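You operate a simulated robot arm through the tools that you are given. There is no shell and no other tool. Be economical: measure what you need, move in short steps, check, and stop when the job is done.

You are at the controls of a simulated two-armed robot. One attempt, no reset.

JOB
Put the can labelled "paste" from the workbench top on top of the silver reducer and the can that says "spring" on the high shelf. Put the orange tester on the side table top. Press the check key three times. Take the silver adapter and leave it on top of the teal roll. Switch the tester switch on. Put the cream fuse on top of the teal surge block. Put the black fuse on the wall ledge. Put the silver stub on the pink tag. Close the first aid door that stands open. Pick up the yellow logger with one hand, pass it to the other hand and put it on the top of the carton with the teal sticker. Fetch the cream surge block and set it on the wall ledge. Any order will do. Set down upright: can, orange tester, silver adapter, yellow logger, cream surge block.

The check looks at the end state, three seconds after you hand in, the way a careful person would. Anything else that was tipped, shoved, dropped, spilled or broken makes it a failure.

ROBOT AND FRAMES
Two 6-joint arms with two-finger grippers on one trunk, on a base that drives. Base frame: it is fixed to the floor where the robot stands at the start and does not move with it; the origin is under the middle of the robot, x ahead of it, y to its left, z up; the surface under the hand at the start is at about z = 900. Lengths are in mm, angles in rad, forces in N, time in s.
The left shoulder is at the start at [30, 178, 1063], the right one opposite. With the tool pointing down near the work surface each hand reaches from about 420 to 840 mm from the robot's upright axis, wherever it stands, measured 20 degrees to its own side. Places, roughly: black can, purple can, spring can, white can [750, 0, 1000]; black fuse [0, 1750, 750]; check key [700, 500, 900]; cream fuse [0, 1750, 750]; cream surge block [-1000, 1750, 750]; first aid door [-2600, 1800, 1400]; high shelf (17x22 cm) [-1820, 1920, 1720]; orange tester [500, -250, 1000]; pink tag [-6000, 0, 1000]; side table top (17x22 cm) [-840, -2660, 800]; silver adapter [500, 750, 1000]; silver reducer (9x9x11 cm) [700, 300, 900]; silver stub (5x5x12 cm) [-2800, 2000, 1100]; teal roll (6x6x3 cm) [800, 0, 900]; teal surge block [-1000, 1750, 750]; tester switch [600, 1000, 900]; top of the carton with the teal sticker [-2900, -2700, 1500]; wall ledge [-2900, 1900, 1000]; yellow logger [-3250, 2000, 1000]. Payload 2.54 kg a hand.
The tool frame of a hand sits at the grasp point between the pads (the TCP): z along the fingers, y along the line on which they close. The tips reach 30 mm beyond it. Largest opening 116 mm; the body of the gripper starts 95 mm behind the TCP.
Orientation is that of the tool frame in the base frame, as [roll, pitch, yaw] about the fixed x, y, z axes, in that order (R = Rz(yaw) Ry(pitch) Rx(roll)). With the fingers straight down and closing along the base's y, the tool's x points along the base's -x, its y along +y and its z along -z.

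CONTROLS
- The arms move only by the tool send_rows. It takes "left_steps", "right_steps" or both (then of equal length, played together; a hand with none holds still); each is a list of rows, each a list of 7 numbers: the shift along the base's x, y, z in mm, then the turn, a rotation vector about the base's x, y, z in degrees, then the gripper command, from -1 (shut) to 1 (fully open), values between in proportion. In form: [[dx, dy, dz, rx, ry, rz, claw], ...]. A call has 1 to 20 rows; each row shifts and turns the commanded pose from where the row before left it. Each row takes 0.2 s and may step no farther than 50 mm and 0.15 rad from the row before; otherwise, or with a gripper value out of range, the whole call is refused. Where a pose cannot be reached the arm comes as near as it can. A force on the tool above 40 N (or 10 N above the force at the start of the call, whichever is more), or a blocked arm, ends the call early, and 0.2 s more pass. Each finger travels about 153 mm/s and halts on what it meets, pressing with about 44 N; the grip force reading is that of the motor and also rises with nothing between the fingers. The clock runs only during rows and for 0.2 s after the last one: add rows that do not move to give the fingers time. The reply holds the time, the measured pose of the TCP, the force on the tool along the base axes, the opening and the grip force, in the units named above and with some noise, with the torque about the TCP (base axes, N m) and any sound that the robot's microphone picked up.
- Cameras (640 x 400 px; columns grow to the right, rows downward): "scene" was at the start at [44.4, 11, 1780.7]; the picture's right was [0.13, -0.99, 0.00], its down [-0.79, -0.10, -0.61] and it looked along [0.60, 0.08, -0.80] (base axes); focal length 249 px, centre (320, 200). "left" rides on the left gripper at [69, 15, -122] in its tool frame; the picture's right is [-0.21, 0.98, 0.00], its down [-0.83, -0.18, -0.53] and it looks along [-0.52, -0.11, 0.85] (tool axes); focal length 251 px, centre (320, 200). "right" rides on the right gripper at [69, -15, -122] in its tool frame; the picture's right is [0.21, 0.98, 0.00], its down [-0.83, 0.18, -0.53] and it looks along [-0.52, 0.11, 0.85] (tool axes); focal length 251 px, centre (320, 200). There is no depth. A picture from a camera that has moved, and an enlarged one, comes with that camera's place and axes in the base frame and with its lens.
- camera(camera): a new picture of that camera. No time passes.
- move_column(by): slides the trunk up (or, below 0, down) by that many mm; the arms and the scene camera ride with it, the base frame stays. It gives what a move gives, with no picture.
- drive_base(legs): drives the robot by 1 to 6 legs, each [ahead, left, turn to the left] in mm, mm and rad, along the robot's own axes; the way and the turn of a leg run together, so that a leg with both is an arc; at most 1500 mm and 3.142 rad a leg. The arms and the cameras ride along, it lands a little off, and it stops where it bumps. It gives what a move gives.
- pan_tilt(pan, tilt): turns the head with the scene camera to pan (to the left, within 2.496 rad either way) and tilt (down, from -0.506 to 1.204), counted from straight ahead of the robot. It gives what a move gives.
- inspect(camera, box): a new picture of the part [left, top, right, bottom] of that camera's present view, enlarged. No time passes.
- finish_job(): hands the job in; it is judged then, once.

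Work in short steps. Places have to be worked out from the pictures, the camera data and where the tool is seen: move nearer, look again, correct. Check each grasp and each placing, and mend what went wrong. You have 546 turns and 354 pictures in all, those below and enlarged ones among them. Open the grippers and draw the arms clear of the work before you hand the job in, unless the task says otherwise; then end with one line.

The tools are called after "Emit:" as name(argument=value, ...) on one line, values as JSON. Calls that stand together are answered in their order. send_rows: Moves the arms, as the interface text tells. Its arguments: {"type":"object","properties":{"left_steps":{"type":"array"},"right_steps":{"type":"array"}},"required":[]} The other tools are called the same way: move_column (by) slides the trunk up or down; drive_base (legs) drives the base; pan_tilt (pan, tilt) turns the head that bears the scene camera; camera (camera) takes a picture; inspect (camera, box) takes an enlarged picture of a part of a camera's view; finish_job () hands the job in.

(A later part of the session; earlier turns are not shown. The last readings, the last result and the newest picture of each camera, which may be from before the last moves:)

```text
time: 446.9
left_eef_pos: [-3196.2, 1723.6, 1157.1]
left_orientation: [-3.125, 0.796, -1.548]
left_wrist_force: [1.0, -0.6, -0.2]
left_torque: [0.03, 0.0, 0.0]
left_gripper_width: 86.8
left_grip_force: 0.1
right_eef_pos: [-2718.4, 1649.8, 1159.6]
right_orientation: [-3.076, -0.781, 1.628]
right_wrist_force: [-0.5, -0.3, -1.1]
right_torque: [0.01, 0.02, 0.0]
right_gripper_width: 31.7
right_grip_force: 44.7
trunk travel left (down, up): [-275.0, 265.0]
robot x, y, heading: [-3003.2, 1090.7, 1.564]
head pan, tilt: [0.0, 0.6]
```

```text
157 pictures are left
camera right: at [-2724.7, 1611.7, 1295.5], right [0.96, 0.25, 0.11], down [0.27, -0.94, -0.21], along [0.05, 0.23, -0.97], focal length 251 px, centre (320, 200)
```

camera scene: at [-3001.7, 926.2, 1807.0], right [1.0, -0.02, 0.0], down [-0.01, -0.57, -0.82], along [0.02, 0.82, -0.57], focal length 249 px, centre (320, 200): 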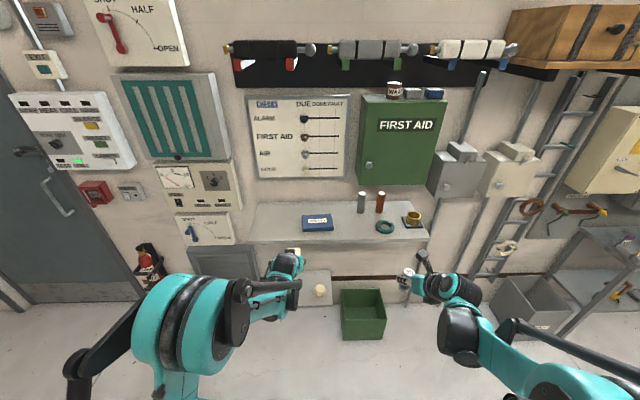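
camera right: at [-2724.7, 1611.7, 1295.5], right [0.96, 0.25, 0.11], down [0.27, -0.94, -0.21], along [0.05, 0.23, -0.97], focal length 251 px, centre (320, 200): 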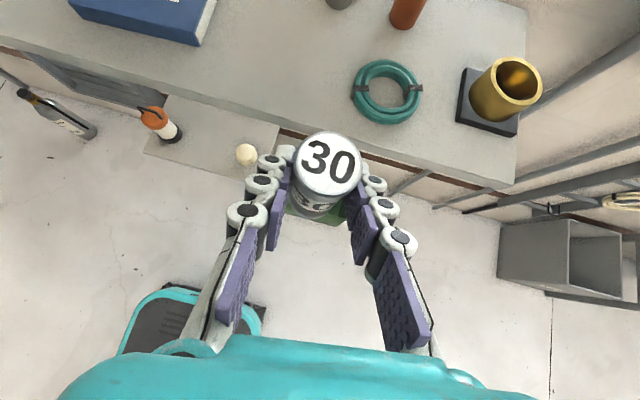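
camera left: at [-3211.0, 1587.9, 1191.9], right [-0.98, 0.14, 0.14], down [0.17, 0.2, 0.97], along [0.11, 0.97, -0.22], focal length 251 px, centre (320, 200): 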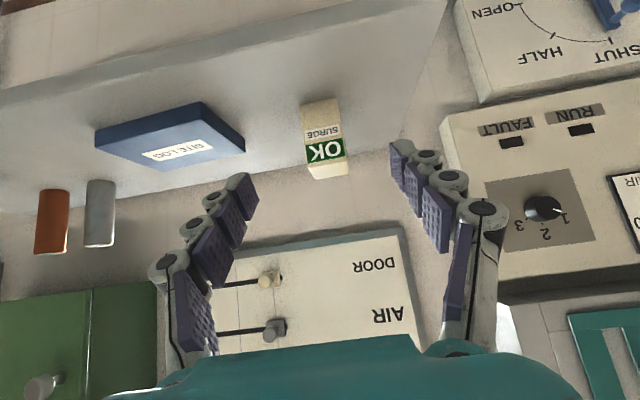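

Cream block stands on the ledge. Move the right hand to (−2873, 1850) and lower the black fuse.

Emit:
send_rows(right_steps=[[-40, 20, 0, 0, 0, 0, -1], [-40, 25, 0, 0, 0, 0, -1], [-40, 25, 0, 0, 0, 0, -1], [-35, 30, 0, 0, 0, 0, -1], [0, 45, -10, 0, 0, 0, -1], [0, 45, -20, 0, 0, 0, -1], [0, 10, -40, 0, 0, 0, -1], [0, 0, 0, 0, 0, 0, -1]])

Emit:
camera(camera="right")

```text
time: 448.7
left_eef_pos: [-3195.0, 1726.4, 1156.6]
left_orientation: [-3.127, 0.792, -1.548]
left_wrist_force: [-0.7, 0.2, 0.1]
left_torque: [0.0, 0.02, 0.0]
left_gripper_width: 87.0
left_grip_force: 0.0
right_eef_pos: [-2859.3, 1851.3, 1090.1]
right_orientation: [-3.074, -0.779, 1.634]
right_wrist_force: [0.0, 0.7, -1.7]
right_torque: [0.04, -0.06, 0.01]
right_gripper_width: 31.9
right_grip_force: 44.0
right hand out of reach, approached as far as the arm can: row 4
trunk travel left (down, up): [-275.0, 265.0]
robot x, y, heading: [-2999.0, 1088.3, 1.568]
head pan, tilt: [0.0, 0.6]
```

```text
156 pictures are left
camera right: at [-2863.3, 1812.2, 1226.6], right [0.96, 0.26, 0.1], down [0.28, -0.94, -0.21], along [0.04, 0.23, -0.97], focal length 251 px, centre (320, 200)
```

right: 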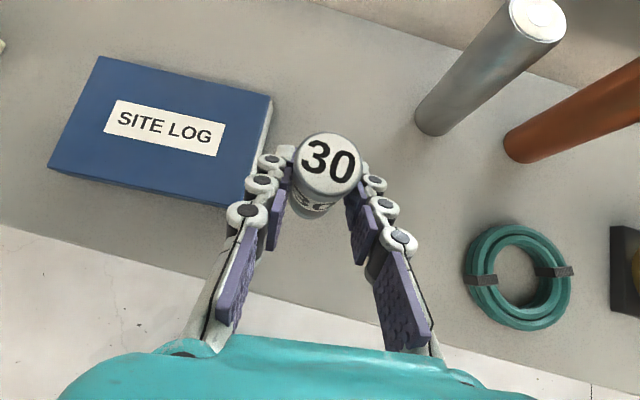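

Good spot. Lower to contact.

Emit:
send_rows(right_steps=[[0, 0, -25, 0, 0, 0, -1], [0, 0, -5, 0, 0, 0, -1], [0, 0, -3, 0, 0, 0, -1], [0, 0, -3, 0, 0, 0, -1], [0, 0, 0, 0, 0, 0, -1]])

```text
time: 449.9
left_eef_pos: [-3196.6, 1724.8, 1158.3]
left_orientation: [-3.123, 0.796, -1.547]
left_wrist_force: [0.1, -0.5, 0.3]
left_torque: [0.02, -0.01, -0.01]
left_gripper_width: 86.8
left_grip_force: 0.1
right_eef_pos: [-2861.1, 1851.7, 1056.1]
right_orientation: [-3.073, -0.787, 1.637]
right_wrist_force: [3.8, 8.8, 35.5]
right_torque: [0.74, -0.66, 0.04]
right_gripper_width: 32.3
right_grip_force: 43.6
trunk travel left (down, up): [-275.0, 265.0]
robot x, y, heading: [-3001.7, 1088.2, 1.569]
head pan, tilt: [0.0, 0.6]
```

Contact. Release with small opening and withdraw back-up.

Emit:
send_rows(right_steps=[[0, 0, 1.5, 0, 0, 0, -1], [0, 0, 0, 0, 0, 0, -0.3], [0, 0, 0, 0, 0, 0, -0.1], [0, 0, 0, 0, 0, 0, 0], [2, -15, 5, 0, 0, 0, 0], [4, -30, 20, 0, 0, 0, 0], [4, -30, 30, 0, 0, 0, 0], [4, -30, 30, 0, 0, 0, 0]])

Emit:
camera(camera="right")

Emit:
inspect(camera="scene", box=[200, 160, 480, 330])

```text
time: 451.7
left_eef_pos: [-3196.7, 1724.7, 1156.3]
left_orientation: [-3.123, 0.796, -1.548]
left_wrist_force: [-0.7, 0.1, 0.4]
left_torque: [-0.03, -0.01, -0.01]
left_gripper_width: 86.9
left_grip_force: 0.0
right_eef_pos: [-2852.0, 1744.3, 1137.4]
right_orientation: [-3.077, -0.779, 1.629]
right_wrist_force: [0.6, -0.9, 0.2]
right_torque: [0.01, -0.01, -0.01]
right_gripper_width: 58.3
right_grip_force: 0.0
trunk travel left (down, up): [-275.0, 265.0]
robot x, y, heading: [-3000.8, 1088.1, 1.569]
head pan, tilt: [0.0, 0.6]
```

```text
155 pictures are left
camera right: at [-2856.6, 1706.0, 1273.2], right [0.96, 0.25, 0.11], down [0.27, -0.94, -0.21], along [0.05, 0.23, -0.97], focal length 251 px, centre (320, 200)
```

right: 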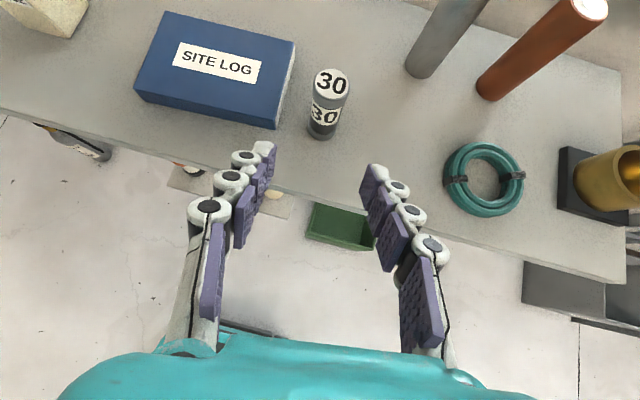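

```text
2.29 times, centred on (340, 245) of scene
camera zoom: at [-3000.1, 1146.9, 1807.1], right [1.0, 0.0, 0.0], down [0.0, -0.56, -0.83], along [0.0, 0.83, -0.56], focal length 570 px, centre (274, 97)
```

zoom: 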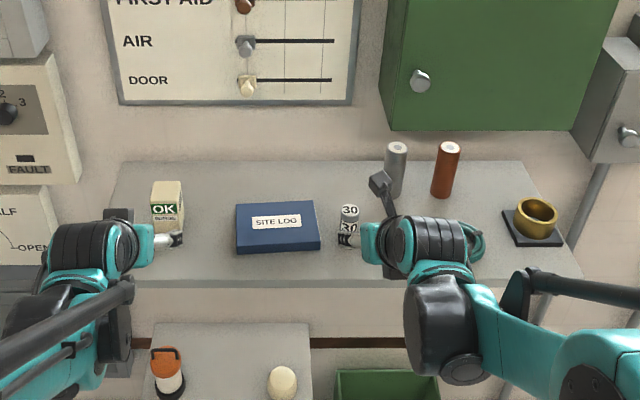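

Black fuse stands. The left hand (camera below) suits the stub under the cabinet. Retract the right hand, drive right 385, and position the left hand.

Emit:
send_rows(right_steps=[[0, -40, 20, 0, 0, 0, 0], [0, -40, 20, 0, 0, 0, 0], [0, -40, 20, 0, 0, 0, 0]], left_steps=[[0, -20, 10, 0, 0, 0, 0.5], [0, -20, 10, 0, 0, 0, 0.5], [0, 0, 0, 0, 0, 0, 0.5]])

Emit:
drive_base(legs=[[0, -400, 0]])

Emit:
camera(camera="left")

```text
time: 452.5
left_eef_pos: [-3197.1, 1684.9, 1179.6]
left_orientation: [-3.126, 0.796, -1.548]
left_wrist_force: [-0.1, -0.6, -0.2]
left_torque: [-0.02, 0.01, -0.01]
left_gripper_width: 86.9
left_grip_force: 0.0
right_eef_pos: [-2847.2, 1623.8, 1200.0]
right_orientation: [-3.077, -0.783, 1.629]
right_wrist_force: [-0.2, -0.8, 0.1]
right_torque: [0.0, -0.02, -0.02]
right_gripper_width: 58.3
right_grip_force: 0.0
trunk travel left (down, up): [-275.0, 265.0]
robot x, y, heading: [-3000.0, 1089.0, 1.57]
head pan, tilt: [0.0, 0.6]
```

```text
time: 455.1
left_eef_pos: [-2780.7, 1684.8, 1177.5]
left_orientation: [-3.127, 0.794, -1.548]
left_wrist_force: [-0.4, 0.7, 1.0]
left_torque: [0.0, 0.02, 0.0]
left_gripper_width: 87.0
left_grip_force: 0.0
right_eef_pos: [-2432.0, 1624.5, 1199.3]
right_orientation: [-3.074, -0.781, 1.633]
right_wrist_force: [-1.4, 0.8, -0.6]
right_torque: [-0.01, -0.02, 0.01]
right_gripper_width: 57.9
right_grip_force: 0.1
trunk travel left (down, up): [-275.0, 265.0]
robot x, y, heading: [-2581.1, 1088.1, 1.57]
head pan, tilt: [0.0, 0.6]
```

```text
153 pictures are left
camera left: at [-2794.9, 1549.0, 1213.0], right [-0.98, 0.14, 0.14], down [0.17, 0.2, 0.97], along [0.1, 0.97, -0.22], focal length 251 px, centre (320, 200)
```

left: 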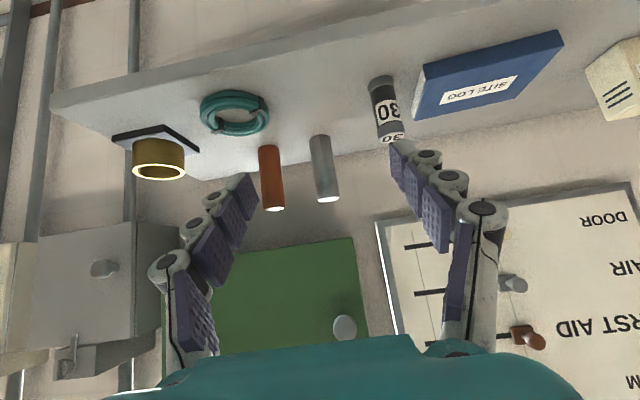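

Stub at ≈(−2766, 1983). Drive ahead 130, set the opening to ~64 mm, and lower to grasp height in front of it.

Emit:
drive_base(legs=[[130, 0, 0]])

Emit:
send_rows(left_steps=[[8, 10, -35, 0, 0, 0, 0.1], [5, 20, -35, 0, 0, 0, 0.1], [0, 25, -30, 0, 0, 0, 0.1], [0, 20, 0, 0, 0, 0, 0.1], [0, 0, 0, 0, 0, 0, 0.1]])

Emit:
camera(camera="left")

```text
time: 456.4
left_eef_pos: [-2776.4, 1818.5, 1177.4]
left_orientation: [-3.126, 0.792, -1.551]
left_wrist_force: [-0.1, -0.1, -0.7]
left_torque: [-0.03, 0.02, 0.01]
left_gripper_width: 86.8
left_grip_force: 0.1
right_eef_pos: [-2429.0, 1756.8, 1198.5]
right_orientation: [-3.077, -0.778, 1.625]
right_wrist_force: [1.1, 0.4, -0.6]
right_torque: [-0.04, 0.0, -0.02]
right_gripper_width: 57.8
right_grip_force: 0.0
trunk travel left (down, up): [-275.0, 265.0]
robot x, y, heading: [-2580.4, 1218.7, 1.565]
head pan, tilt: [0.0, 0.6]
```

```text
time: 457.6
left_eef_pos: [-2766.4, 1895.2, 1079.2]
left_orientation: [-3.125, 0.793, -1.554]
left_wrist_force: [0.7, 0.2, -0.3]
left_torque: [-0.01, 0.01, 0.01]
left_gripper_width: 63.9
left_grip_force: 0.1
right_eef_pos: [-2428.7, 1755.0, 1198.6]
right_orientation: [-3.076, -0.782, 1.626]
right_wrist_force: [0.0, -0.3, -0.1]
right_torque: [-0.01, -0.03, 0.03]
right_gripper_width: 58.2
right_grip_force: 0.2
trunk travel left (down, up): [-275.0, 265.0]
robot x, y, heading: [-2582.3, 1221.4, 1.562]
head pan, tilt: [0.0, 0.6]
```

```text
152 pictures are left
camera left: at [-2780.9, 1758.3, 1114.2], right [-0.98, 0.14, 0.14], down [0.17, 0.2, 0.97], along [0.11, 0.97, -0.22], focal length 251 px, centre (320, 200)
```

left: 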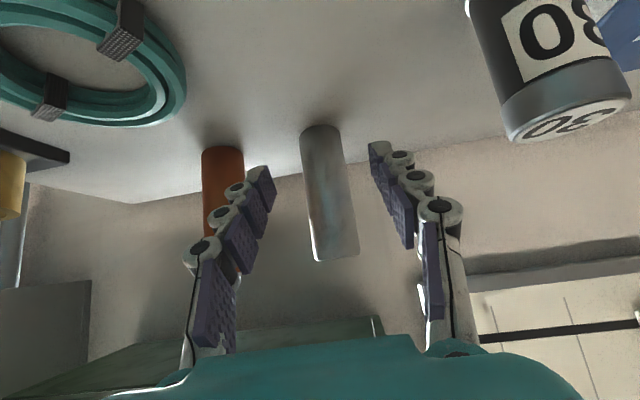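

Advance 85 mm onto the stub and close.

Emit:
send_rows(left_steps=[[0, 30, -3, 0, 0, 0, 0.1], [-1, 30, -3, 0, 0, 0, 0.1], [-1, 25, -2, 0, 0, 0, 0.1], [0, 0, 0, 0, 0, 0, 0.1]])

Emit:
camera(camera="left")

```text
time: 458.6
left_eef_pos: [-2766.0, 1975.8, 1069.8]
left_orientation: [-3.127, 0.794, -1.552]
left_wrist_force: [0.3, -0.5, 0.7]
left_torque: [0.02, -0.02, 0.02]
left_gripper_width: 64.0
left_grip_force: 0.0
right_eef_pos: [-2428.0, 1756.2, 1199.4]
right_orientation: [-3.078, -0.78, 1.626]
right_wrist_force: [0.0, -0.7, 0.3]
right_torque: [0.03, 0.01, -0.04]
right_gripper_width: 58.2
right_grip_force: 0.1
trunk travel left (down, up): [-275.0, 265.0]
robot x, y, heading: [-2583.4, 1219.2, 1.561]
head pan, tilt: [0.0, 0.6]
```

```text
151 pictures are left
camera left: at [-2782.1, 1839.3, 1104.2], right [-0.98, 0.14, 0.14], down [0.17, 0.2, 0.97], along [0.11, 0.97, -0.22], focal length 251 px, centre (320, 200)
```

left: 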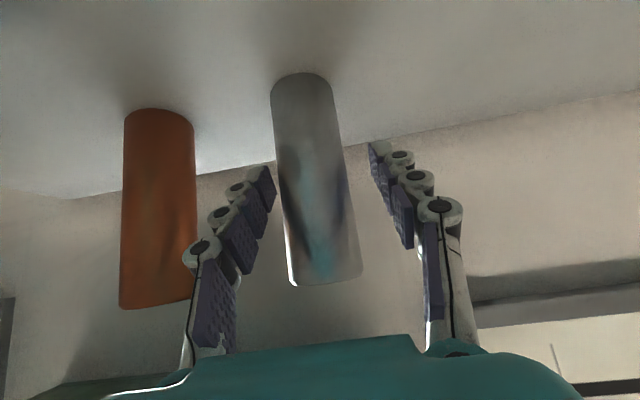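

Emit:
send_rows(left_steps=[[2, 2, 0, 0, 0, 0, -0.2], [0, 0, 0, 0, 0, 0, -1], [0, 0, 0, 0, 0, 0, -1]])

Emit:
camera(camera="left")

```text
time: 459.4
left_eef_pos: [-2764.4, 1977.9, 1069.9]
left_orientation: [-3.127, 0.793, -1.554]
left_wrist_force: [-0.4, -0.9, 0.3]
left_torque: [0.0, 0.04, 0.01]
left_gripper_width: 39.0
left_grip_force: 44.2
right_eef_pos: [-2427.6, 1754.8, 1199.4]
right_orientation: [-3.077, -0.78, 1.624]
right_wrist_force: [0.4, 0.5, 0.1]
right_torque: [0.0, -0.04, 0.02]
right_gripper_width: 57.9
right_grip_force: 0.1
trunk travel left (down, up): [-275.0, 265.0]
robot x, y, heading: [-2581.4, 1220.2, 1.562]
head pan, tilt: [0.0, 0.6]
```

```text
150 pictures are left
camera left: at [-2779.8, 1842.1, 1104.0], right [-0.98, 0.14, 0.14], down [0.17, 0.2, 0.97], along [0.11, 0.97, -0.22], focal length 251 px, centre (320, 200)
```

left: 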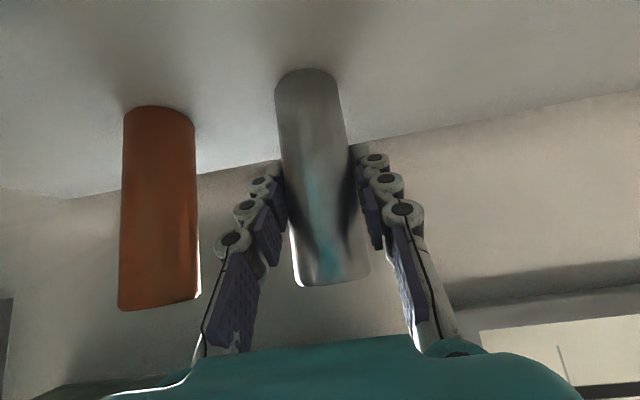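

Stub held. Lift 30 mm and pull straight back.

Emit:
send_rows(left_steps=[[0, 0, 15, 0, 0, 0, -1], [0, -10, 15, 0, 0, 0, -1], [0, -40, 5, 0, 0, 0, -1], [0, -45, 10, 0, 0, 0, -1], [0, -40, 25, 0, 0, 0, -1], [0, -40, 25, 0, 0, 0, -1]])

Emit:
drive_base(legs=[[-350, 0, 0]])

Emit:
camera(camera="scene")

```text
time: 460.8
left_eef_pos: [-2762.7, 1805.1, 1166.2]
left_orientation: [-3.127, 0.796, -1.552]
left_wrist_force: [0.3, -0.9, -2.0]
left_torque: [0.02, -0.01, -0.05]
left_gripper_width: 38.7
left_grip_force: 44.0
right_eef_pos: [-2427.9, 1753.9, 1200.7]
right_orientation: [-3.076, -0.781, 1.624]
right_wrist_force: [0.6, -0.2, 0.3]
right_torque: [0.05, -0.04, 0.04]
right_gripper_width: 57.9
right_grip_force: 0.2
trunk travel left (down, up): [-275.0, 265.0]
robot x, y, heading: [-2580.4, 1220.4, 1.557]
head pan, tilt: [0.0, 0.6]
```

```text
time: 463.0
left_eef_pos: [-2767.2, 1455.8, 1164.7]
left_orientation: [-3.125, 0.794, -1.548]
left_wrist_force: [0.1, -0.5, -2.5]
left_torque: [0.01, 0.01, 0.0]
left_gripper_width: 38.9
left_grip_force: 44.1
right_eef_pos: [-2433.3, 1405.7, 1200.2]
right_orientation: [-3.077, -0.78, 1.629]
right_wrist_force: [0.3, 0.3, 0.1]
right_torque: [0.04, 0.02, -0.02]
right_gripper_width: 58.0
right_grip_force: 0.0
trunk travel left (down, up): [-275.0, 265.0]
robot x, y, heading: [-2584.2, 869.1, 1.574]
head pan, tilt: [0.0, 0.6]
```

```text
149 pictures are left
camera scene: at [-2584.5, 928.7, 1807.0], right [1.0, 0.0, 0.0], down [0.0, -0.56, -0.83], along [0.0, 0.83, -0.56], focal length 249 px, centre (320, 200)
```

scene: 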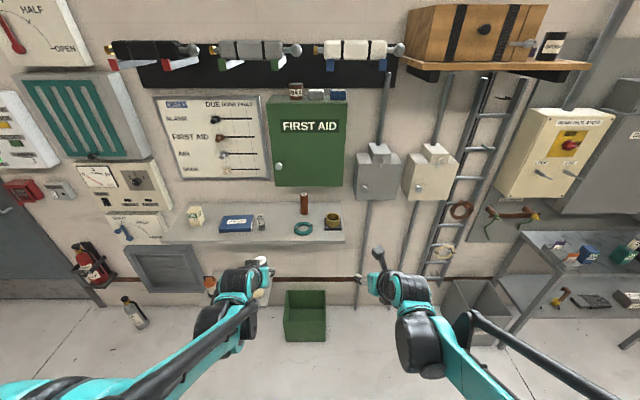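

Drive west and turn toward the pegboard bench to find the pink tag.

Emit:
drive_base(legs=[[0, 1500, 0], [0, 0, 1.571], [0, 700, 0]])

Emit:
pan_tilt(pan=0.0, tilt=0.35)

Emit:
camera(camera="scene")

Emit:
inspect(camera="scene", box=[120, 120, 520, 300])

```text
time: 476.5
left_eef_pos: [-4629.0, 207.9, 1163.7]
left_orientation: [-3.121, 0.794, 0.182]
left_wrist_force: [1.0, -1.0, -1.9]
left_torque: [0.04, 0.0, -0.09]
left_gripper_width: 39.1
left_grip_force: 43.5
right_eef_pos: [-4633.0, 546.5, 1199.0]
right_orientation: [-3.081, -0.779, -2.924]
right_wrist_force: [0.6, -1.3, -0.8]
right_torque: [0.07, 0.03, -0.05]
right_gripper_width: 58.3
right_grip_force: 0.0
trunk travel left (down, up): [-275.0, 265.0]
robot x, y, heading: [-4075.4, 483.9, -2.985]
head pan, tilt: [0.0, 0.6]
stopped in leg 3: the robot was blocked; the commanded pose is now the measured one
```

```text
time: 477.2
left_eef_pos: [-4630.9, 211.5, 1163.6]
left_orientation: [-3.125, 0.794, 0.179]
left_wrist_force: [-0.4, -0.5, -2.0]
left_torque: [-0.03, -0.03, -0.01]
left_gripper_width: 39.3
left_grip_force: 43.6
right_eef_pos: [-4632.9, 550.1, 1198.5]
right_orientation: [-3.077, -0.779, -2.927]
right_wrist_force: [0.0, 0.8, -0.4]
right_torque: [0.0, 0.04, 0.02]
right_gripper_width: 57.9
right_grip_force: 0.0
trunk travel left (down, up): [-275.0, 265.0]
robot x, y, heading: [-4078.2, 485.3, -2.985]
head pan, tilt: [0.0, 0.351]
```

```text
148 pictures are left
camera scene: at [-4141.2, 475.5, 1829.7], right [-0.15, 0.99, 0.0], down [0.34, 0.05, -0.94], along [-0.93, -0.14, -0.34], focal length 249 px, centre (320, 200)
```

scene: 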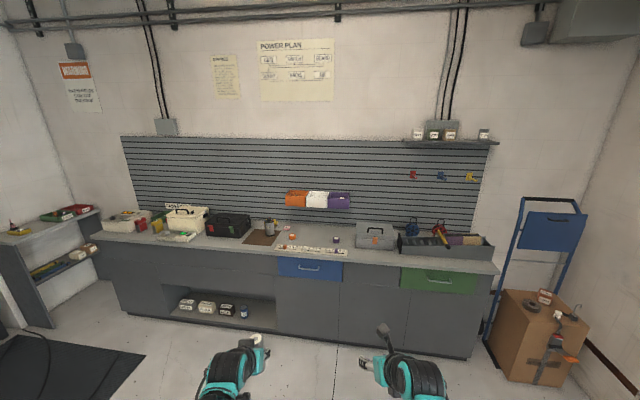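

```text
1.60 times, centred on (320, 210) of scene
camera zoom: at [-4141.2, 475.5, 1829.7], right [-0.15, 0.99, 0.0], down [0.34, 0.05, -0.94], along [-0.93, -0.14, -0.34], focal length 399 px, centre (320, 184)
```

zoom: 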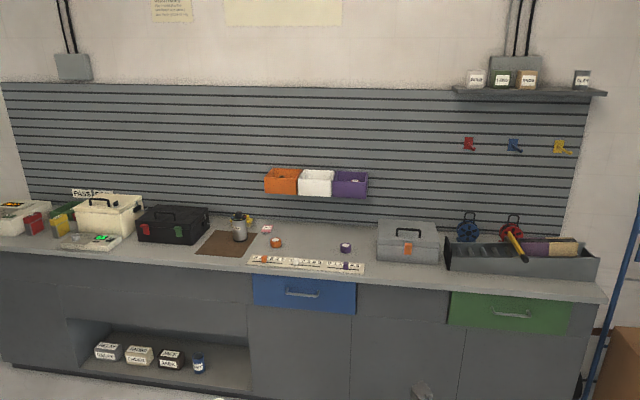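

The base touched the console side; I'll move away from it. First zoom in on the pink item on the bench.

Emit:
inspect(camera="scene", box=[230, 200, 400, 270])

Emit:
drive_base(legs=[[400, 0, 0], [0, 0, -0.157]])

Emit:
pan_tilt(pan=2.4, tilt=0.5)

Emit:
camera(camera="scene")

```text
3.76 times, centred on (315, 235) of scene
camera zoom: at [-4141.2, 475.5, 1829.7], right [-0.15, 0.99, 0.0], down [0.34, 0.05, -0.94], along [-0.93, -0.14, -0.34], focal length 939 px, centre (339, 68)
```

zoom: 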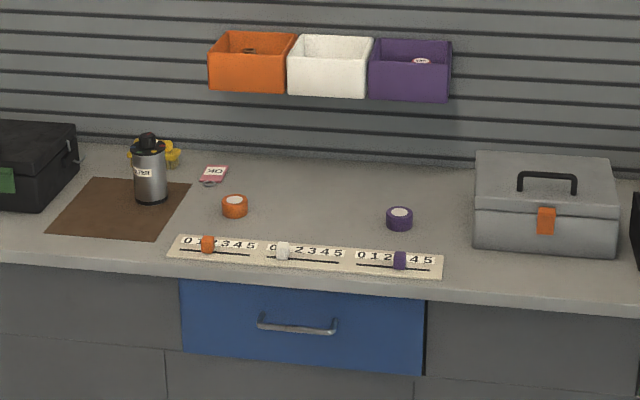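

```text
time: 480.4
left_eef_pos: [-5054.9, 236.4, 1163.9]
left_orientation: [-3.124, 0.794, 0.027]
left_wrist_force: [-0.1, -0.7, -1.9]
left_torque: [0.01, -0.04, -0.01]
left_gripper_width: 39.2
left_grip_force: 44.5
right_eef_pos: [-5007.5, 571.5, 1198.7]
right_orientation: [-3.076, -0.781, -3.081]
right_wrist_force: [-0.4, -0.5, 0.1]
right_torque: [-0.01, 0.01, -0.06]
right_gripper_width: 57.8
right_grip_force: 0.0
trunk travel left (down, up): [-275.0, 265.0]
robot x, y, heading: [-4468.4, 419.0, -3.141]
head pan, tilt: [0.0, 0.351]
```

```text
time: 482.6
left_eef_pos: [-5056.5, 237.1, 1164.2]
left_orientation: [-3.124, 0.793, 0.025]
left_wrist_force: [-0.2, 0.5, -1.8]
left_torque: [-0.01, -0.02, -0.02]
left_gripper_width: 39.4
left_grip_force: 44.1
right_eef_pos: [-5007.0, 570.5, 1199.0]
right_orientation: [-3.077, -0.78, -3.079]
right_wrist_force: [0.6, 0.0, 0.2]
right_torque: [0.03, 0.02, 0.04]
right_gripper_width: 58.2
right_grip_force: 0.1
trunk travel left (down, up): [-275.0, 265.0]
robot x, y, heading: [-4465.6, 420.6, -3.14]
head pan, tilt: [2.4, 0.499]
```

```text
145 pictures are left
camera scene: at [-4371.5, 360.5, 1816.1], right [-0.67, -0.74, 0.0], down [-0.35, 0.32, -0.88], along [0.65, -0.59, -0.48], focal length 249 px, centre (320, 200)
```

scene: 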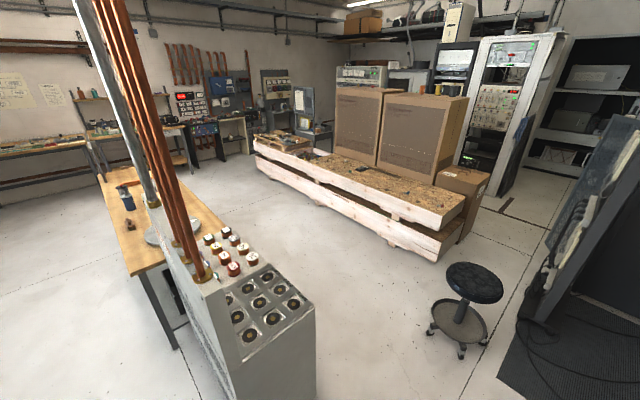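

Pink tag ≈ (−5900, −70) on the bench. Drive to about (−5050, 110) and look closer.

Emit:
drive_base(legs=[[0, 310, 0], [580, 0, 0]])

Emit:
pan_tilt(pan=0.1, tilt=0.7)

Emit:
camera(camera="scene")

Emit:
camera(camera="left")

```text
time: 487.6
left_eef_pos: [-5641.4, -72.9, 1164.9]
left_orientation: [-3.125, 0.795, 0.027]
left_wrist_force: [-0.2, 0.3, -2.2]
left_torque: [0.0, 0.0, 0.01]
left_gripper_width: 39.1
left_grip_force: 43.9
right_eef_pos: [-5591.1, 259.6, 1198.6]
right_orientation: [-3.077, -0.777, -3.079]
right_wrist_force: [0.5, 0.1, 0.0]
right_torque: [0.02, -0.05, -0.02]
right_gripper_width: 58.0
right_grip_force: 0.2
trunk travel left (down, up): [-275.0, 265.0]
robot x, y, heading: [-5054.3, 111.3, -3.141]
head pan, tilt: [2.4, 0.499]
```

```text
time: 489.7
left_eef_pos: [-5640.3, -72.5, 1163.1]
left_orientation: [-3.124, 0.794, 0.026]
left_wrist_force: [0.1, -0.4, -1.7]
left_torque: [0.03, -0.01, -0.01]
left_gripper_width: 39.0
left_grip_force: 44.2
right_eef_pos: [-5591.3, 261.2, 1200.2]
right_orientation: [-3.076, -0.781, -3.081]
right_wrist_force: [-0.2, 0.0, 0.2]
right_torque: [-0.01, -0.02, 0.01]
right_gripper_width: 57.9
right_grip_force: 0.0
trunk travel left (down, up): [-275.0, 265.0]
robot x, y, heading: [-5052.1, 112.7, -3.141]
head pan, tilt: [0.099, 0.7]
```

```text
144 pictures are left
camera scene: at [-5107.7, 103.0, 1798.4], right [-0.1, 0.99, 0.0], down [0.64, 0.06, -0.76], along [-0.76, -0.08, -0.64], focal length 249 px, centre (320, 200)
```

scene: 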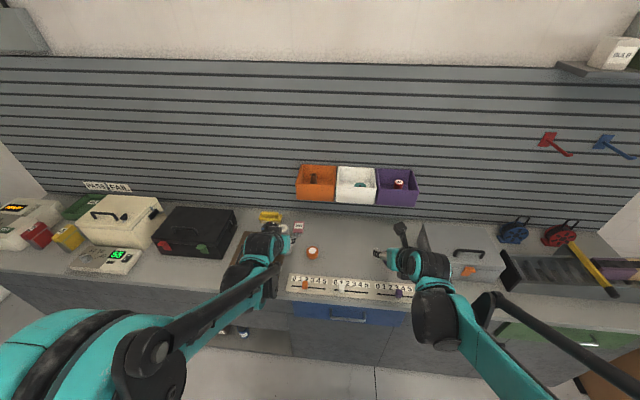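

```text
143 pictures are left
camera left: at [-5505.6, -88.5, 1199.3], right [-0.14, -0.98, 0.14], down [-0.2, 0.17, 0.97], along [-0.97, 0.1, -0.22], focal length 251 px, centre (320, 200)
```

left: 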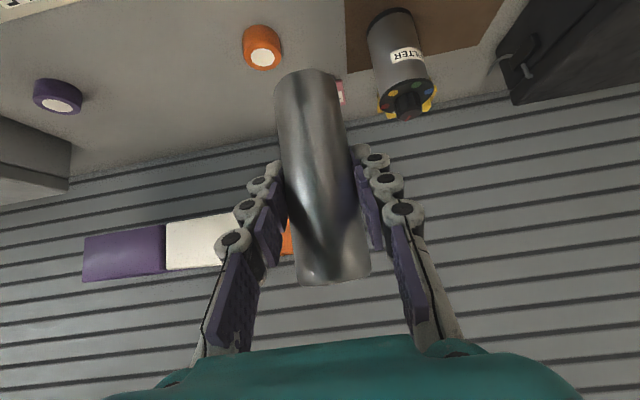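

Emit:
inspect(camera="scene", box=[220, 190, 340, 280])

Emit:
inspect(camera="left", box=[270, 40, 450, 140])

```text
4.44 times, centred on (280, 235) of scene
camera zoom: at [-5107.7, 103.0, 1798.4], right [-0.1, 0.99, 0.0], down [0.64, 0.06, -0.76], along [-0.76, -0.08, -0.64], focal length 1108 px, centre (498, 44)
```

zoom: 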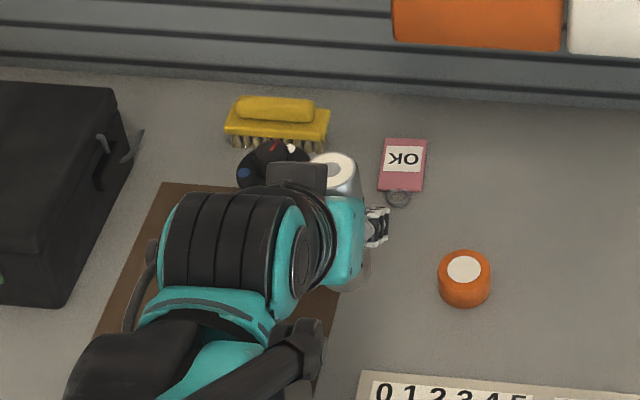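

```text
3.56 times, centred on (360, 90) of left
camera zoom: at [-5505.6, -88.5, 1199.3], right [-0.14, -0.98, 0.14], down [-0.2, 0.17, 0.97], along [-0.97, 0.1, -0.22], focal length 894 px, centre (178, 591)
```

zoom: 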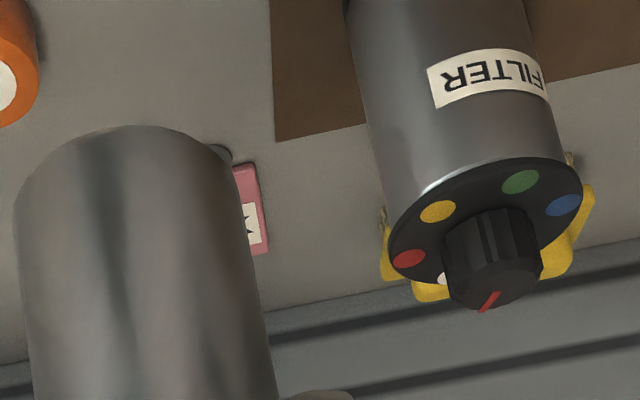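

Tag centre ≈ (−5948, −93), ~50×75 mm. Rotate the left tool +18° to stay clear of the FILTER can, and drive ahead 180.

Emit:
send_rows(left_steps=[[0, 0, 0, 0, 0, 6, -1], [0, 0, 0, 0, 0, 6, -1], [0, 0, 0, 0, 0, 6, -1], [0, 0, 0, 0, 0, 0, -1]])

Emit:
drive_base(legs=[[180, 0, 0]])

Emit:
camera(camera="left")

Emit:
inspect(camera="scene", box=[220, 190, 380, 310])

```text
time: 490.7
left_eef_pos: [-5639.8, -74.1, 1164.7]
left_orientation: [-3.124, 0.794, 0.343]
left_wrist_force: [-0.7, 0.1, -2.8]
left_torque: [0.05, 0.0, -0.03]
left_gripper_width: 39.3
left_grip_force: 43.9
right_eef_pos: [-5591.0, 259.5, 1200.6]
right_orientation: [-3.077, -0.779, -3.08]
right_wrist_force: [-0.3, -0.5, -0.9]
right_torque: [-0.01, -0.01, -0.01]
right_gripper_width: 57.8
right_grip_force: 0.0
trunk travel left (down, up): [-275.0, 265.0]
robot x, y, heading: [-5054.1, 113.6, -3.142]
head pan, tilt: [0.099, 0.7]
```

```text
time: 492.2
left_eef_pos: [-5819.9, -76.0, 1162.9]
left_orientation: [-3.124, 0.792, 0.344]
left_wrist_force: [-0.5, 0.8, -2.3]
left_torque: [-0.03, -0.02, 0.01]
left_gripper_width: 39.0
left_grip_force: 44.1
right_eef_pos: [-5771.7, 257.8, 1199.2]
right_orientation: [-3.077, -0.779, -3.076]
right_wrist_force: [0.1, -0.7, 0.1]
right_torque: [0.02, -0.04, 0.02]
right_gripper_width: 58.1
right_grip_force: 0.0
trunk travel left (down, up): [-275.0, 265.0]
robot x, y, heading: [-5230.3, 111.3, -3.138]
head pan, tilt: [0.099, 0.7]
```

```text
140 pictures are left
camera left: at [-5687.3, -47.6, 1198.2], right [0.18, -0.97, 0.14], down [-0.24, 0.1, 0.97], along [-0.95, -0.2, -0.22], focal length 251 px, centre (320, 200)
```

left: 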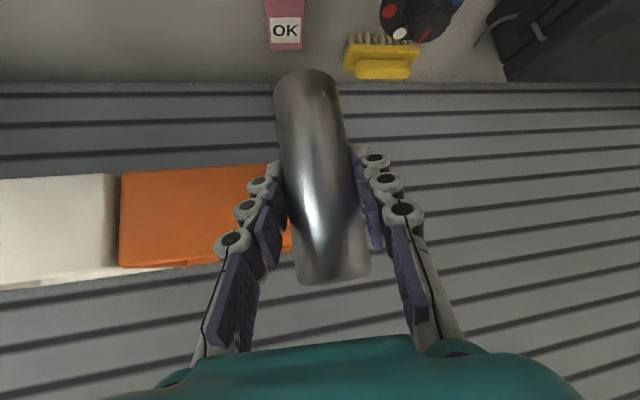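

```text
3.33 times, centred on (300, 250) of scene
camera zoom: at [-5288.4, 102.5, 1798.3], right [-0.1, 0.99, 0.0], down [0.64, 0.07, -0.76], along [-0.76, -0.08, -0.65], focal length 831 px, centre (387, 33)
```

zoom: 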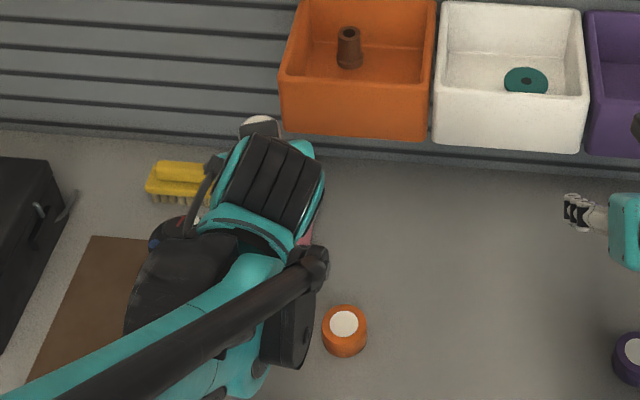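

The orange bin overhangs (bottom z≈1120, y>−81). So descend first at x≈−5820, then advance under it.

Emit:
send_rows(left_steps=[[0, -2, -45, 0, 0, 0, -1], [0, -2, -45, 0, 0, 0, -1], [0, -2, -45, 0, 0, 0, -1], [0, -2, -40, 0, 0, 0, -1], [0, 0, 0, 0, 0, 0, -1]])

Emit:
camera(camera="left")

```text
time: 493.4
left_eef_pos: [-5830.8, -85.2, 1004.6]
left_orientation: [-3.124, 0.792, 0.344]
left_wrist_force: [0.7, 0.4, -1.3]
left_torque: [0.0, -0.05, -0.02]
left_gripper_width: 39.3
left_grip_force: 44.2
left hand out of reach, approached as far as the arm can: row 4
right_eef_pos: [-5769.4, 259.4, 1199.4]
right_orientation: [-3.075, -0.78, -3.077]
right_wrist_force: [-0.5, 0.4, 0.4]
right_torque: [-0.01, 0.04, 0.0]
right_gripper_width: 58.0
right_grip_force: 0.1
trunk travel left (down, up): [-275.0, 265.0]
robot x, y, heading: [-5234.3, 111.1, -3.135]
head pan, tilt: [0.099, 0.7]
```

```text
138 pictures are left
camera left: at [-5698.7, -57.2, 1039.8], right [0.18, -0.97, 0.14], down [-0.24, 0.1, 0.96], along [-0.95, -0.2, -0.22], focal length 251 px, centre (320, 200)
```

left: 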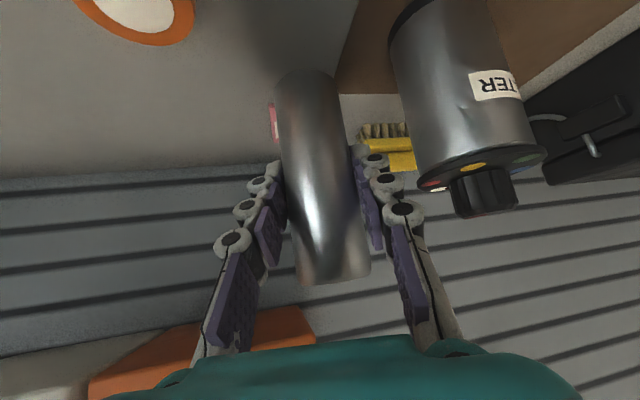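

Advance to above the tag.

Emit:
send_rows(left_steps=[[-39, -3, 0, 0, 0, 0, -1], [-39, -3, -6, 0, 0, 0, -1], [-39, -2, -6, 0, 0, 0, -1], [0, 0, 0, 0, 0, 0, -1]])

Emit:
camera(camera="left")

Emit:
inspect(camera="scene", box=[220, 190, 380, 310])

```text
time: 494.4
left_eef_pos: [-5950.6, -88.8, 994.6]
left_orientation: [-3.123, 0.795, 0.344]
left_wrist_force: [1.3, 0.6, -1.7]
left_torque: [-0.02, 0.0, 0.02]
left_gripper_width: 39.0
left_grip_force: 43.8
right_eef_pos: [-5770.8, 259.1, 1199.8]
right_orientation: [-3.077, -0.78, -3.078]
right_wrist_force: [-0.6, -0.1, 0.5]
right_torque: [0.03, 0.0, -0.01]
right_gripper_width: 58.2
right_grip_force: 0.0
trunk travel left (down, up): [-275.0, 265.0]
robot x, y, heading: [-5232.2, 108.9, -3.14]
head pan, tilt: [0.099, 0.7]
```

```text
137 pictures are left
camera left: at [-5817.9, -60.5, 1030.0], right [0.18, -0.97, 0.14], down [-0.24, 0.1, 0.97], along [-0.95, -0.2, -0.22], focal length 251 px, centre (320, 200)
```

left: 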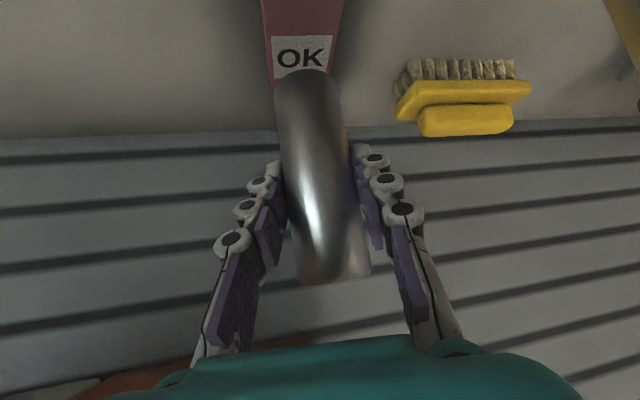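

```text
3.33 times, centred on (300, 250) of scene
camera zoom: at [-5285.8, 102.7, 1798.4], right [-0.1, 0.99, 0.0], down [0.64, 0.07, -0.77], along [-0.76, -0.08, -0.64], focal length 831 px, centre (387, 33)
```

zoom: 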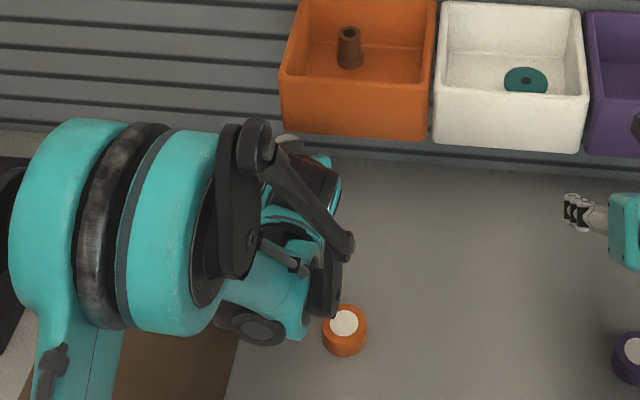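

Stub is directly above the tag. Lower to contact.

Emit:
send_rows(left_steps=[[3, -1, -15, 0, 0, 0, -1], [0, 0, -6, 0, 0, 0, -1], [0, 0, -4, 0, 0, 0, -1], [0, 0, -3, 0, 0, 0, -1], [0, 0, 0, 0, 0, 0, -1]])

Emit:
inspect(camera="left", box=[220, 0, 420, 125])

```text
time: 495.6
left_eef_pos: [-5946.7, -91.1, 965.8]
left_orientation: [-3.123, 0.793, 0.344]
left_wrist_force: [0.2, 1.0, -2.0]
left_torque: [0.0, 0.02, 0.0]
left_gripper_width: 39.1
left_grip_force: 43.3
right_eef_pos: [-5771.7, 258.6, 1198.4]
right_orientation: [-3.076, -0.78, -3.076]
right_wrist_force: [-0.3, 1.4, -0.6]
right_torque: [-0.01, 0.02, 0.0]
right_gripper_width: 57.8
right_grip_force: 0.1
trunk travel left (down, up): [-275.0, 265.0]
robot x, y, heading: [-5229.7, 106.5, -3.139]
head pan, tilt: [0.099, 0.7]
```

```text
3.20 times, centred on (320, 62) of left
camera zoom: at [-5814.3, -63.3, 1000.8], right [0.18, -0.97, 0.14], down [-0.24, 0.1, 0.97], along [-0.95, -0.2, -0.22], focal length 805 px, centre (320, 640)
```

zoom: 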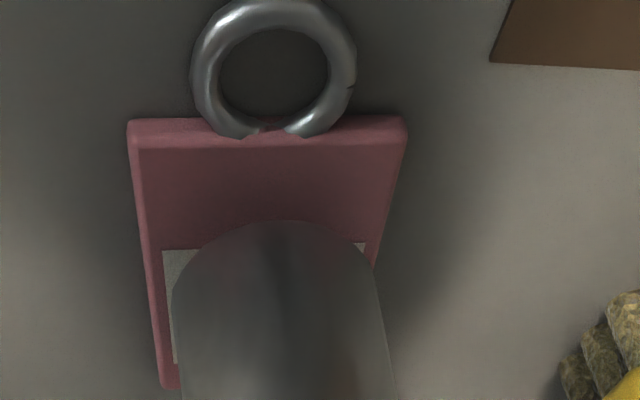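

Not touching yet; continue in 2–3 mm steps.

Emit:
send_rows(left_steps=[[0, 1, -3, 0, 0, 0, -1], [0, 0, -3, 0, 0, 0, -1], [0, 0, -2, 0, 0, 0, -1], [0, 0, 0, 0, 0, 0, -1]])

```text
time: 496.6
left_eef_pos: [-5946.2, -91.0, 958.0]
left_orientation: [-3.125, 0.794, 0.345]
left_wrist_force: [-0.3, 0.3, -2.4]
left_torque: [0.0, -0.01, -0.01]
left_gripper_width: 38.9
left_grip_force: 43.6
right_eef_pos: [-5771.0, 258.9, 1199.8]
right_orientation: [-3.076, -0.781, -3.077]
right_wrist_force: [0.7, 0.1, 0.1]
right_torque: [0.0, 0.0, -0.06]
right_gripper_width: 58.2
right_grip_force: 0.1
trunk travel left (down, up): [-275.0, 265.0]
robot x, y, heading: [-5228.9, 108.2, -3.136]
head pan, tilt: [0.099, 0.7]
```

Emit:
send_rows(left_steps=[[0, 0, -3, 0, 0, 0, -1], [0, 0, -3, 0, 0, 0, -1], [0, 0, -3, 0, 0, 0, -1], [0, 0, 0, 0, 0, 0, -1]])

Emit:
inspect(camera="left", box=[220, 0, 420, 125])

```text
time: 497.6
left_eef_pos: [-5944.6, -90.5, 950.5]
left_orientation: [-3.125, 0.798, 0.342]
left_wrist_force: [-3.2, -1.0, 33.8]
left_torque: [-0.3, 0.28, 0.0]
left_gripper_width: 39.4
left_grip_force: 44.2
right_eef_pos: [-5767.6, 259.8, 1201.0]
right_orientation: [-3.078, -0.783, -3.08]
right_wrist_force: [0.1, -0.2, 0.5]
right_torque: [-0.02, -0.01, 0.0]
right_gripper_width: 57.9
right_grip_force: 0.1
trunk travel left (down, up): [-275.0, 265.0]
robot x, y, heading: [-5231.1, 111.6, -3.139]
head pan, tilt: [0.099, 0.7]
```

```text
3.20 times, centred on (320, 62) of left
camera zoom: at [-5811.8, -62.2, 985.0], right [0.18, -0.97, 0.14], down [-0.24, 0.1, 0.97], along [-0.96, -0.2, -0.21], focal length 805 px, centre (320, 640)
```

zoom: 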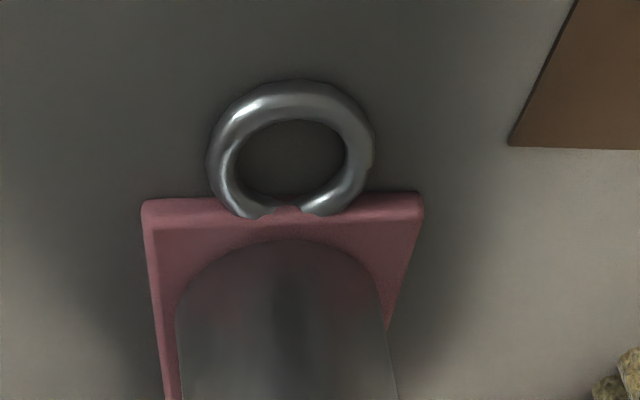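

Contact at z≈951. Stub is toward the tag's front; lift 4 mm, move 12 mm further in, and set down again.

Emit:
send_rows(left_steps=[[0, 0, 6, 0, 0, 0, -1], [-12, 1, 0, 0, 0, 0, -1], [0, 0, -3, 0, 0, 0, -1], [0, 0, -2, 0, 0, 0, -1], [0, 0, -1, 0, 0, 0, -1], [0, 0, 0, 0, 0, 0, -1]])

Emit:
inspect(camera="left", box=[220, 0, 420, 125])

```text
time: 499.0
left_eef_pos: [-5956.7, -89.1, 951.2]
left_orientation: [-3.124, 0.799, 0.341]
left_wrist_force: [-4.8, -2.2, 30.7]
left_torque: [-0.3, 0.28, -0.02]
left_gripper_width: 39.2
left_grip_force: 43.8
right_eef_pos: [-5768.5, 260.4, 1200.7]
right_orientation: [-3.077, -0.782, -3.08]
right_wrist_force: [-0.2, -0.1, 0.2]
right_torque: [0.05, 0.02, 0.0]
right_gripper_width: 58.0
right_grip_force: 0.1
trunk travel left (down, up): [-275.0, 265.0]
robot x, y, heading: [-5233.7, 110.3, -3.135]
head pan, tilt: [0.099, 0.7]
```

```text
3.20 times, centred on (320, 62) of left
camera zoom: at [-5824.5, -60.8, 985.0], right [0.18, -0.97, 0.14], down [-0.24, 0.1, 0.97], along [-0.96, -0.2, -0.21], focal length 805 px, centre (320, 640)
```

zoom: 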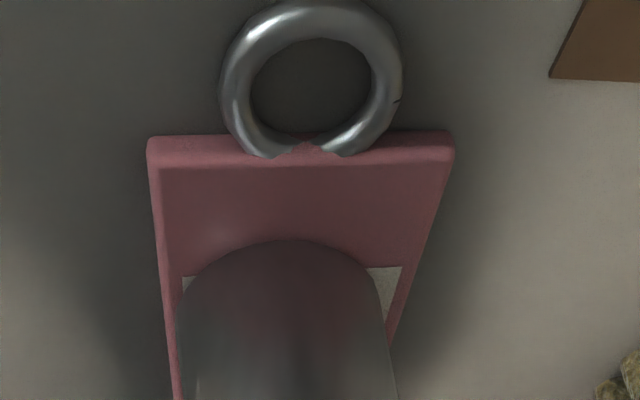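

Well placed and flat. Release and withdraw backward.

Emit:
send_rows(left_steps=[[0, 0, 1.5, 0, 0, 0, -1], [0, 0, 0, 0, 0, 0, -0.2], [0, 0, 0, 0, 0, 0, 0.1], [0, 0, 0, 0, 0, 0, 0.2], [18, 6, 3, 0, 0, 0, 0.2], [28, 10, 5, 0, 0, 0, 0.2], [28, 10, 5, 0, 0, 0, 0.2], [35, 12, 10, 0, 0, 0, 0.2]])

Emit:
camera(camera="left")

```text
time: 500.8
left_eef_pos: [-5852.7, -51.6, 979.1]
left_orientation: [-3.124, 0.793, 0.343]
left_wrist_force: [0.3, 0.2, -0.4]
left_torque: [0.0, 0.02, -0.01]
left_gripper_width: 69.6
left_grip_force: 0.0
left hand out of reach, approached as far as the arm can: row 8
right_eef_pos: [-5769.1, 259.3, 1200.9]
right_orientation: [-3.078, -0.781, -3.078]
right_wrist_force: [-0.5, 0.2, 1.0]
right_torque: [0.0, 0.04, -0.01]
right_gripper_width: 58.1
right_grip_force: 0.0
trunk travel left (down, up): [-275.0, 265.0]
robot x, y, heading: [-5232.2, 109.5, -3.131]
head pan, tilt: [0.099, 0.7]
```

```text
132 pictures are left
camera left: at [-5720.8, -23.3, 1014.2], right [0.18, -0.97, 0.14], down [-0.24, 0.1, 0.96], along [-0.95, -0.2, -0.22], focal length 251 px, centre (320, 200)
```

left: 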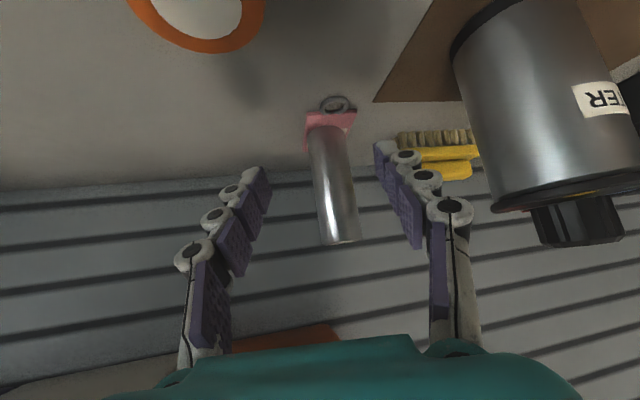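

Stub stands on the tag. Back the base away, open the grippers, and take a last look.

Emit:
drive_base(legs=[[-350, 0, 0]])

Emit:
send_rows(left_steps=[[0, 0, 40, 0, 0, 0, 1], [0, 0, 40, 0, 0, 0, 1], [0, 0, 40, 0, 0, 0, 1]], right_steps=[[0, 0, 0, 0, 0, 0, 1], [0, 0, 0, 0, 0, 0, 1], [0, 0, 0, 0, 0, 0, 1]])

Emit:
inspect(camera="scene", box=[160, 120, 400, 270])

```text
time: 503.1
left_eef_pos: [-5496.1, -48.7, 978.3]
left_orientation: [-3.122, 0.792, 0.34]
left_wrist_force: [0.1, -0.8, 0.2]
left_torque: [-0.02, 0.03, -0.01]
left_gripper_width: 69.6
left_grip_force: 0.0
right_eef_pos: [-5410.2, 260.7, 1199.9]
right_orientation: [-3.077, -0.779, -3.081]
right_wrist_force: [0.0, 0.3, 0.4]
right_torque: [-0.01, 0.0, 0.02]
right_gripper_width: 57.9
right_grip_force: 0.1
trunk travel left (down, up): [-275.0, 265.0]
robot x, y, heading: [-4871.1, 110.9, -3.145]
head pan, tilt: [0.099, 0.7]
```

```text
time: 503.9
left_eef_pos: [-5494.1, -48.1, 1100.0]
left_orientation: [-3.123, 0.791, 0.34]
left_wrist_force: [0.4, -0.3, 0.5]
left_torque: [0.01, 0.0, 0.04]
left_gripper_width: 115.9
left_grip_force: 0.1
right_eef_pos: [-5409.3, 261.8, 1199.9]
right_orientation: [-3.078, -0.779, -3.08]
right_wrist_force: [0.5, 0.0, -0.4]
right_torque: [0.05, -0.01, 0.0]
right_gripper_width: 116.0
right_grip_force: 0.1
trunk travel left (down, up): [-275.0, 265.0]
robot x, y, heading: [-4872.8, 110.4, -3.147]
head pan, tilt: [0.099, 0.7]
```

```text
2.67 times, centred on (280, 195) of scene
camera zoom: at [-4925.4, 103.6, 1798.5], right [-0.1, 0.99, 0.0], down [0.64, 0.06, -0.77], along [-0.76, -0.08, -0.64], focal length 665 px, centre (427, 213)
```

zoom: 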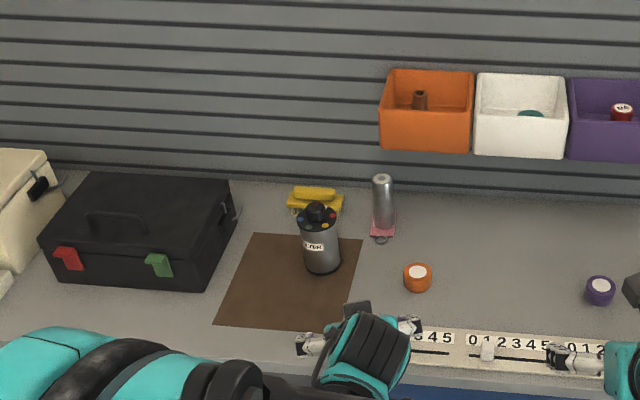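

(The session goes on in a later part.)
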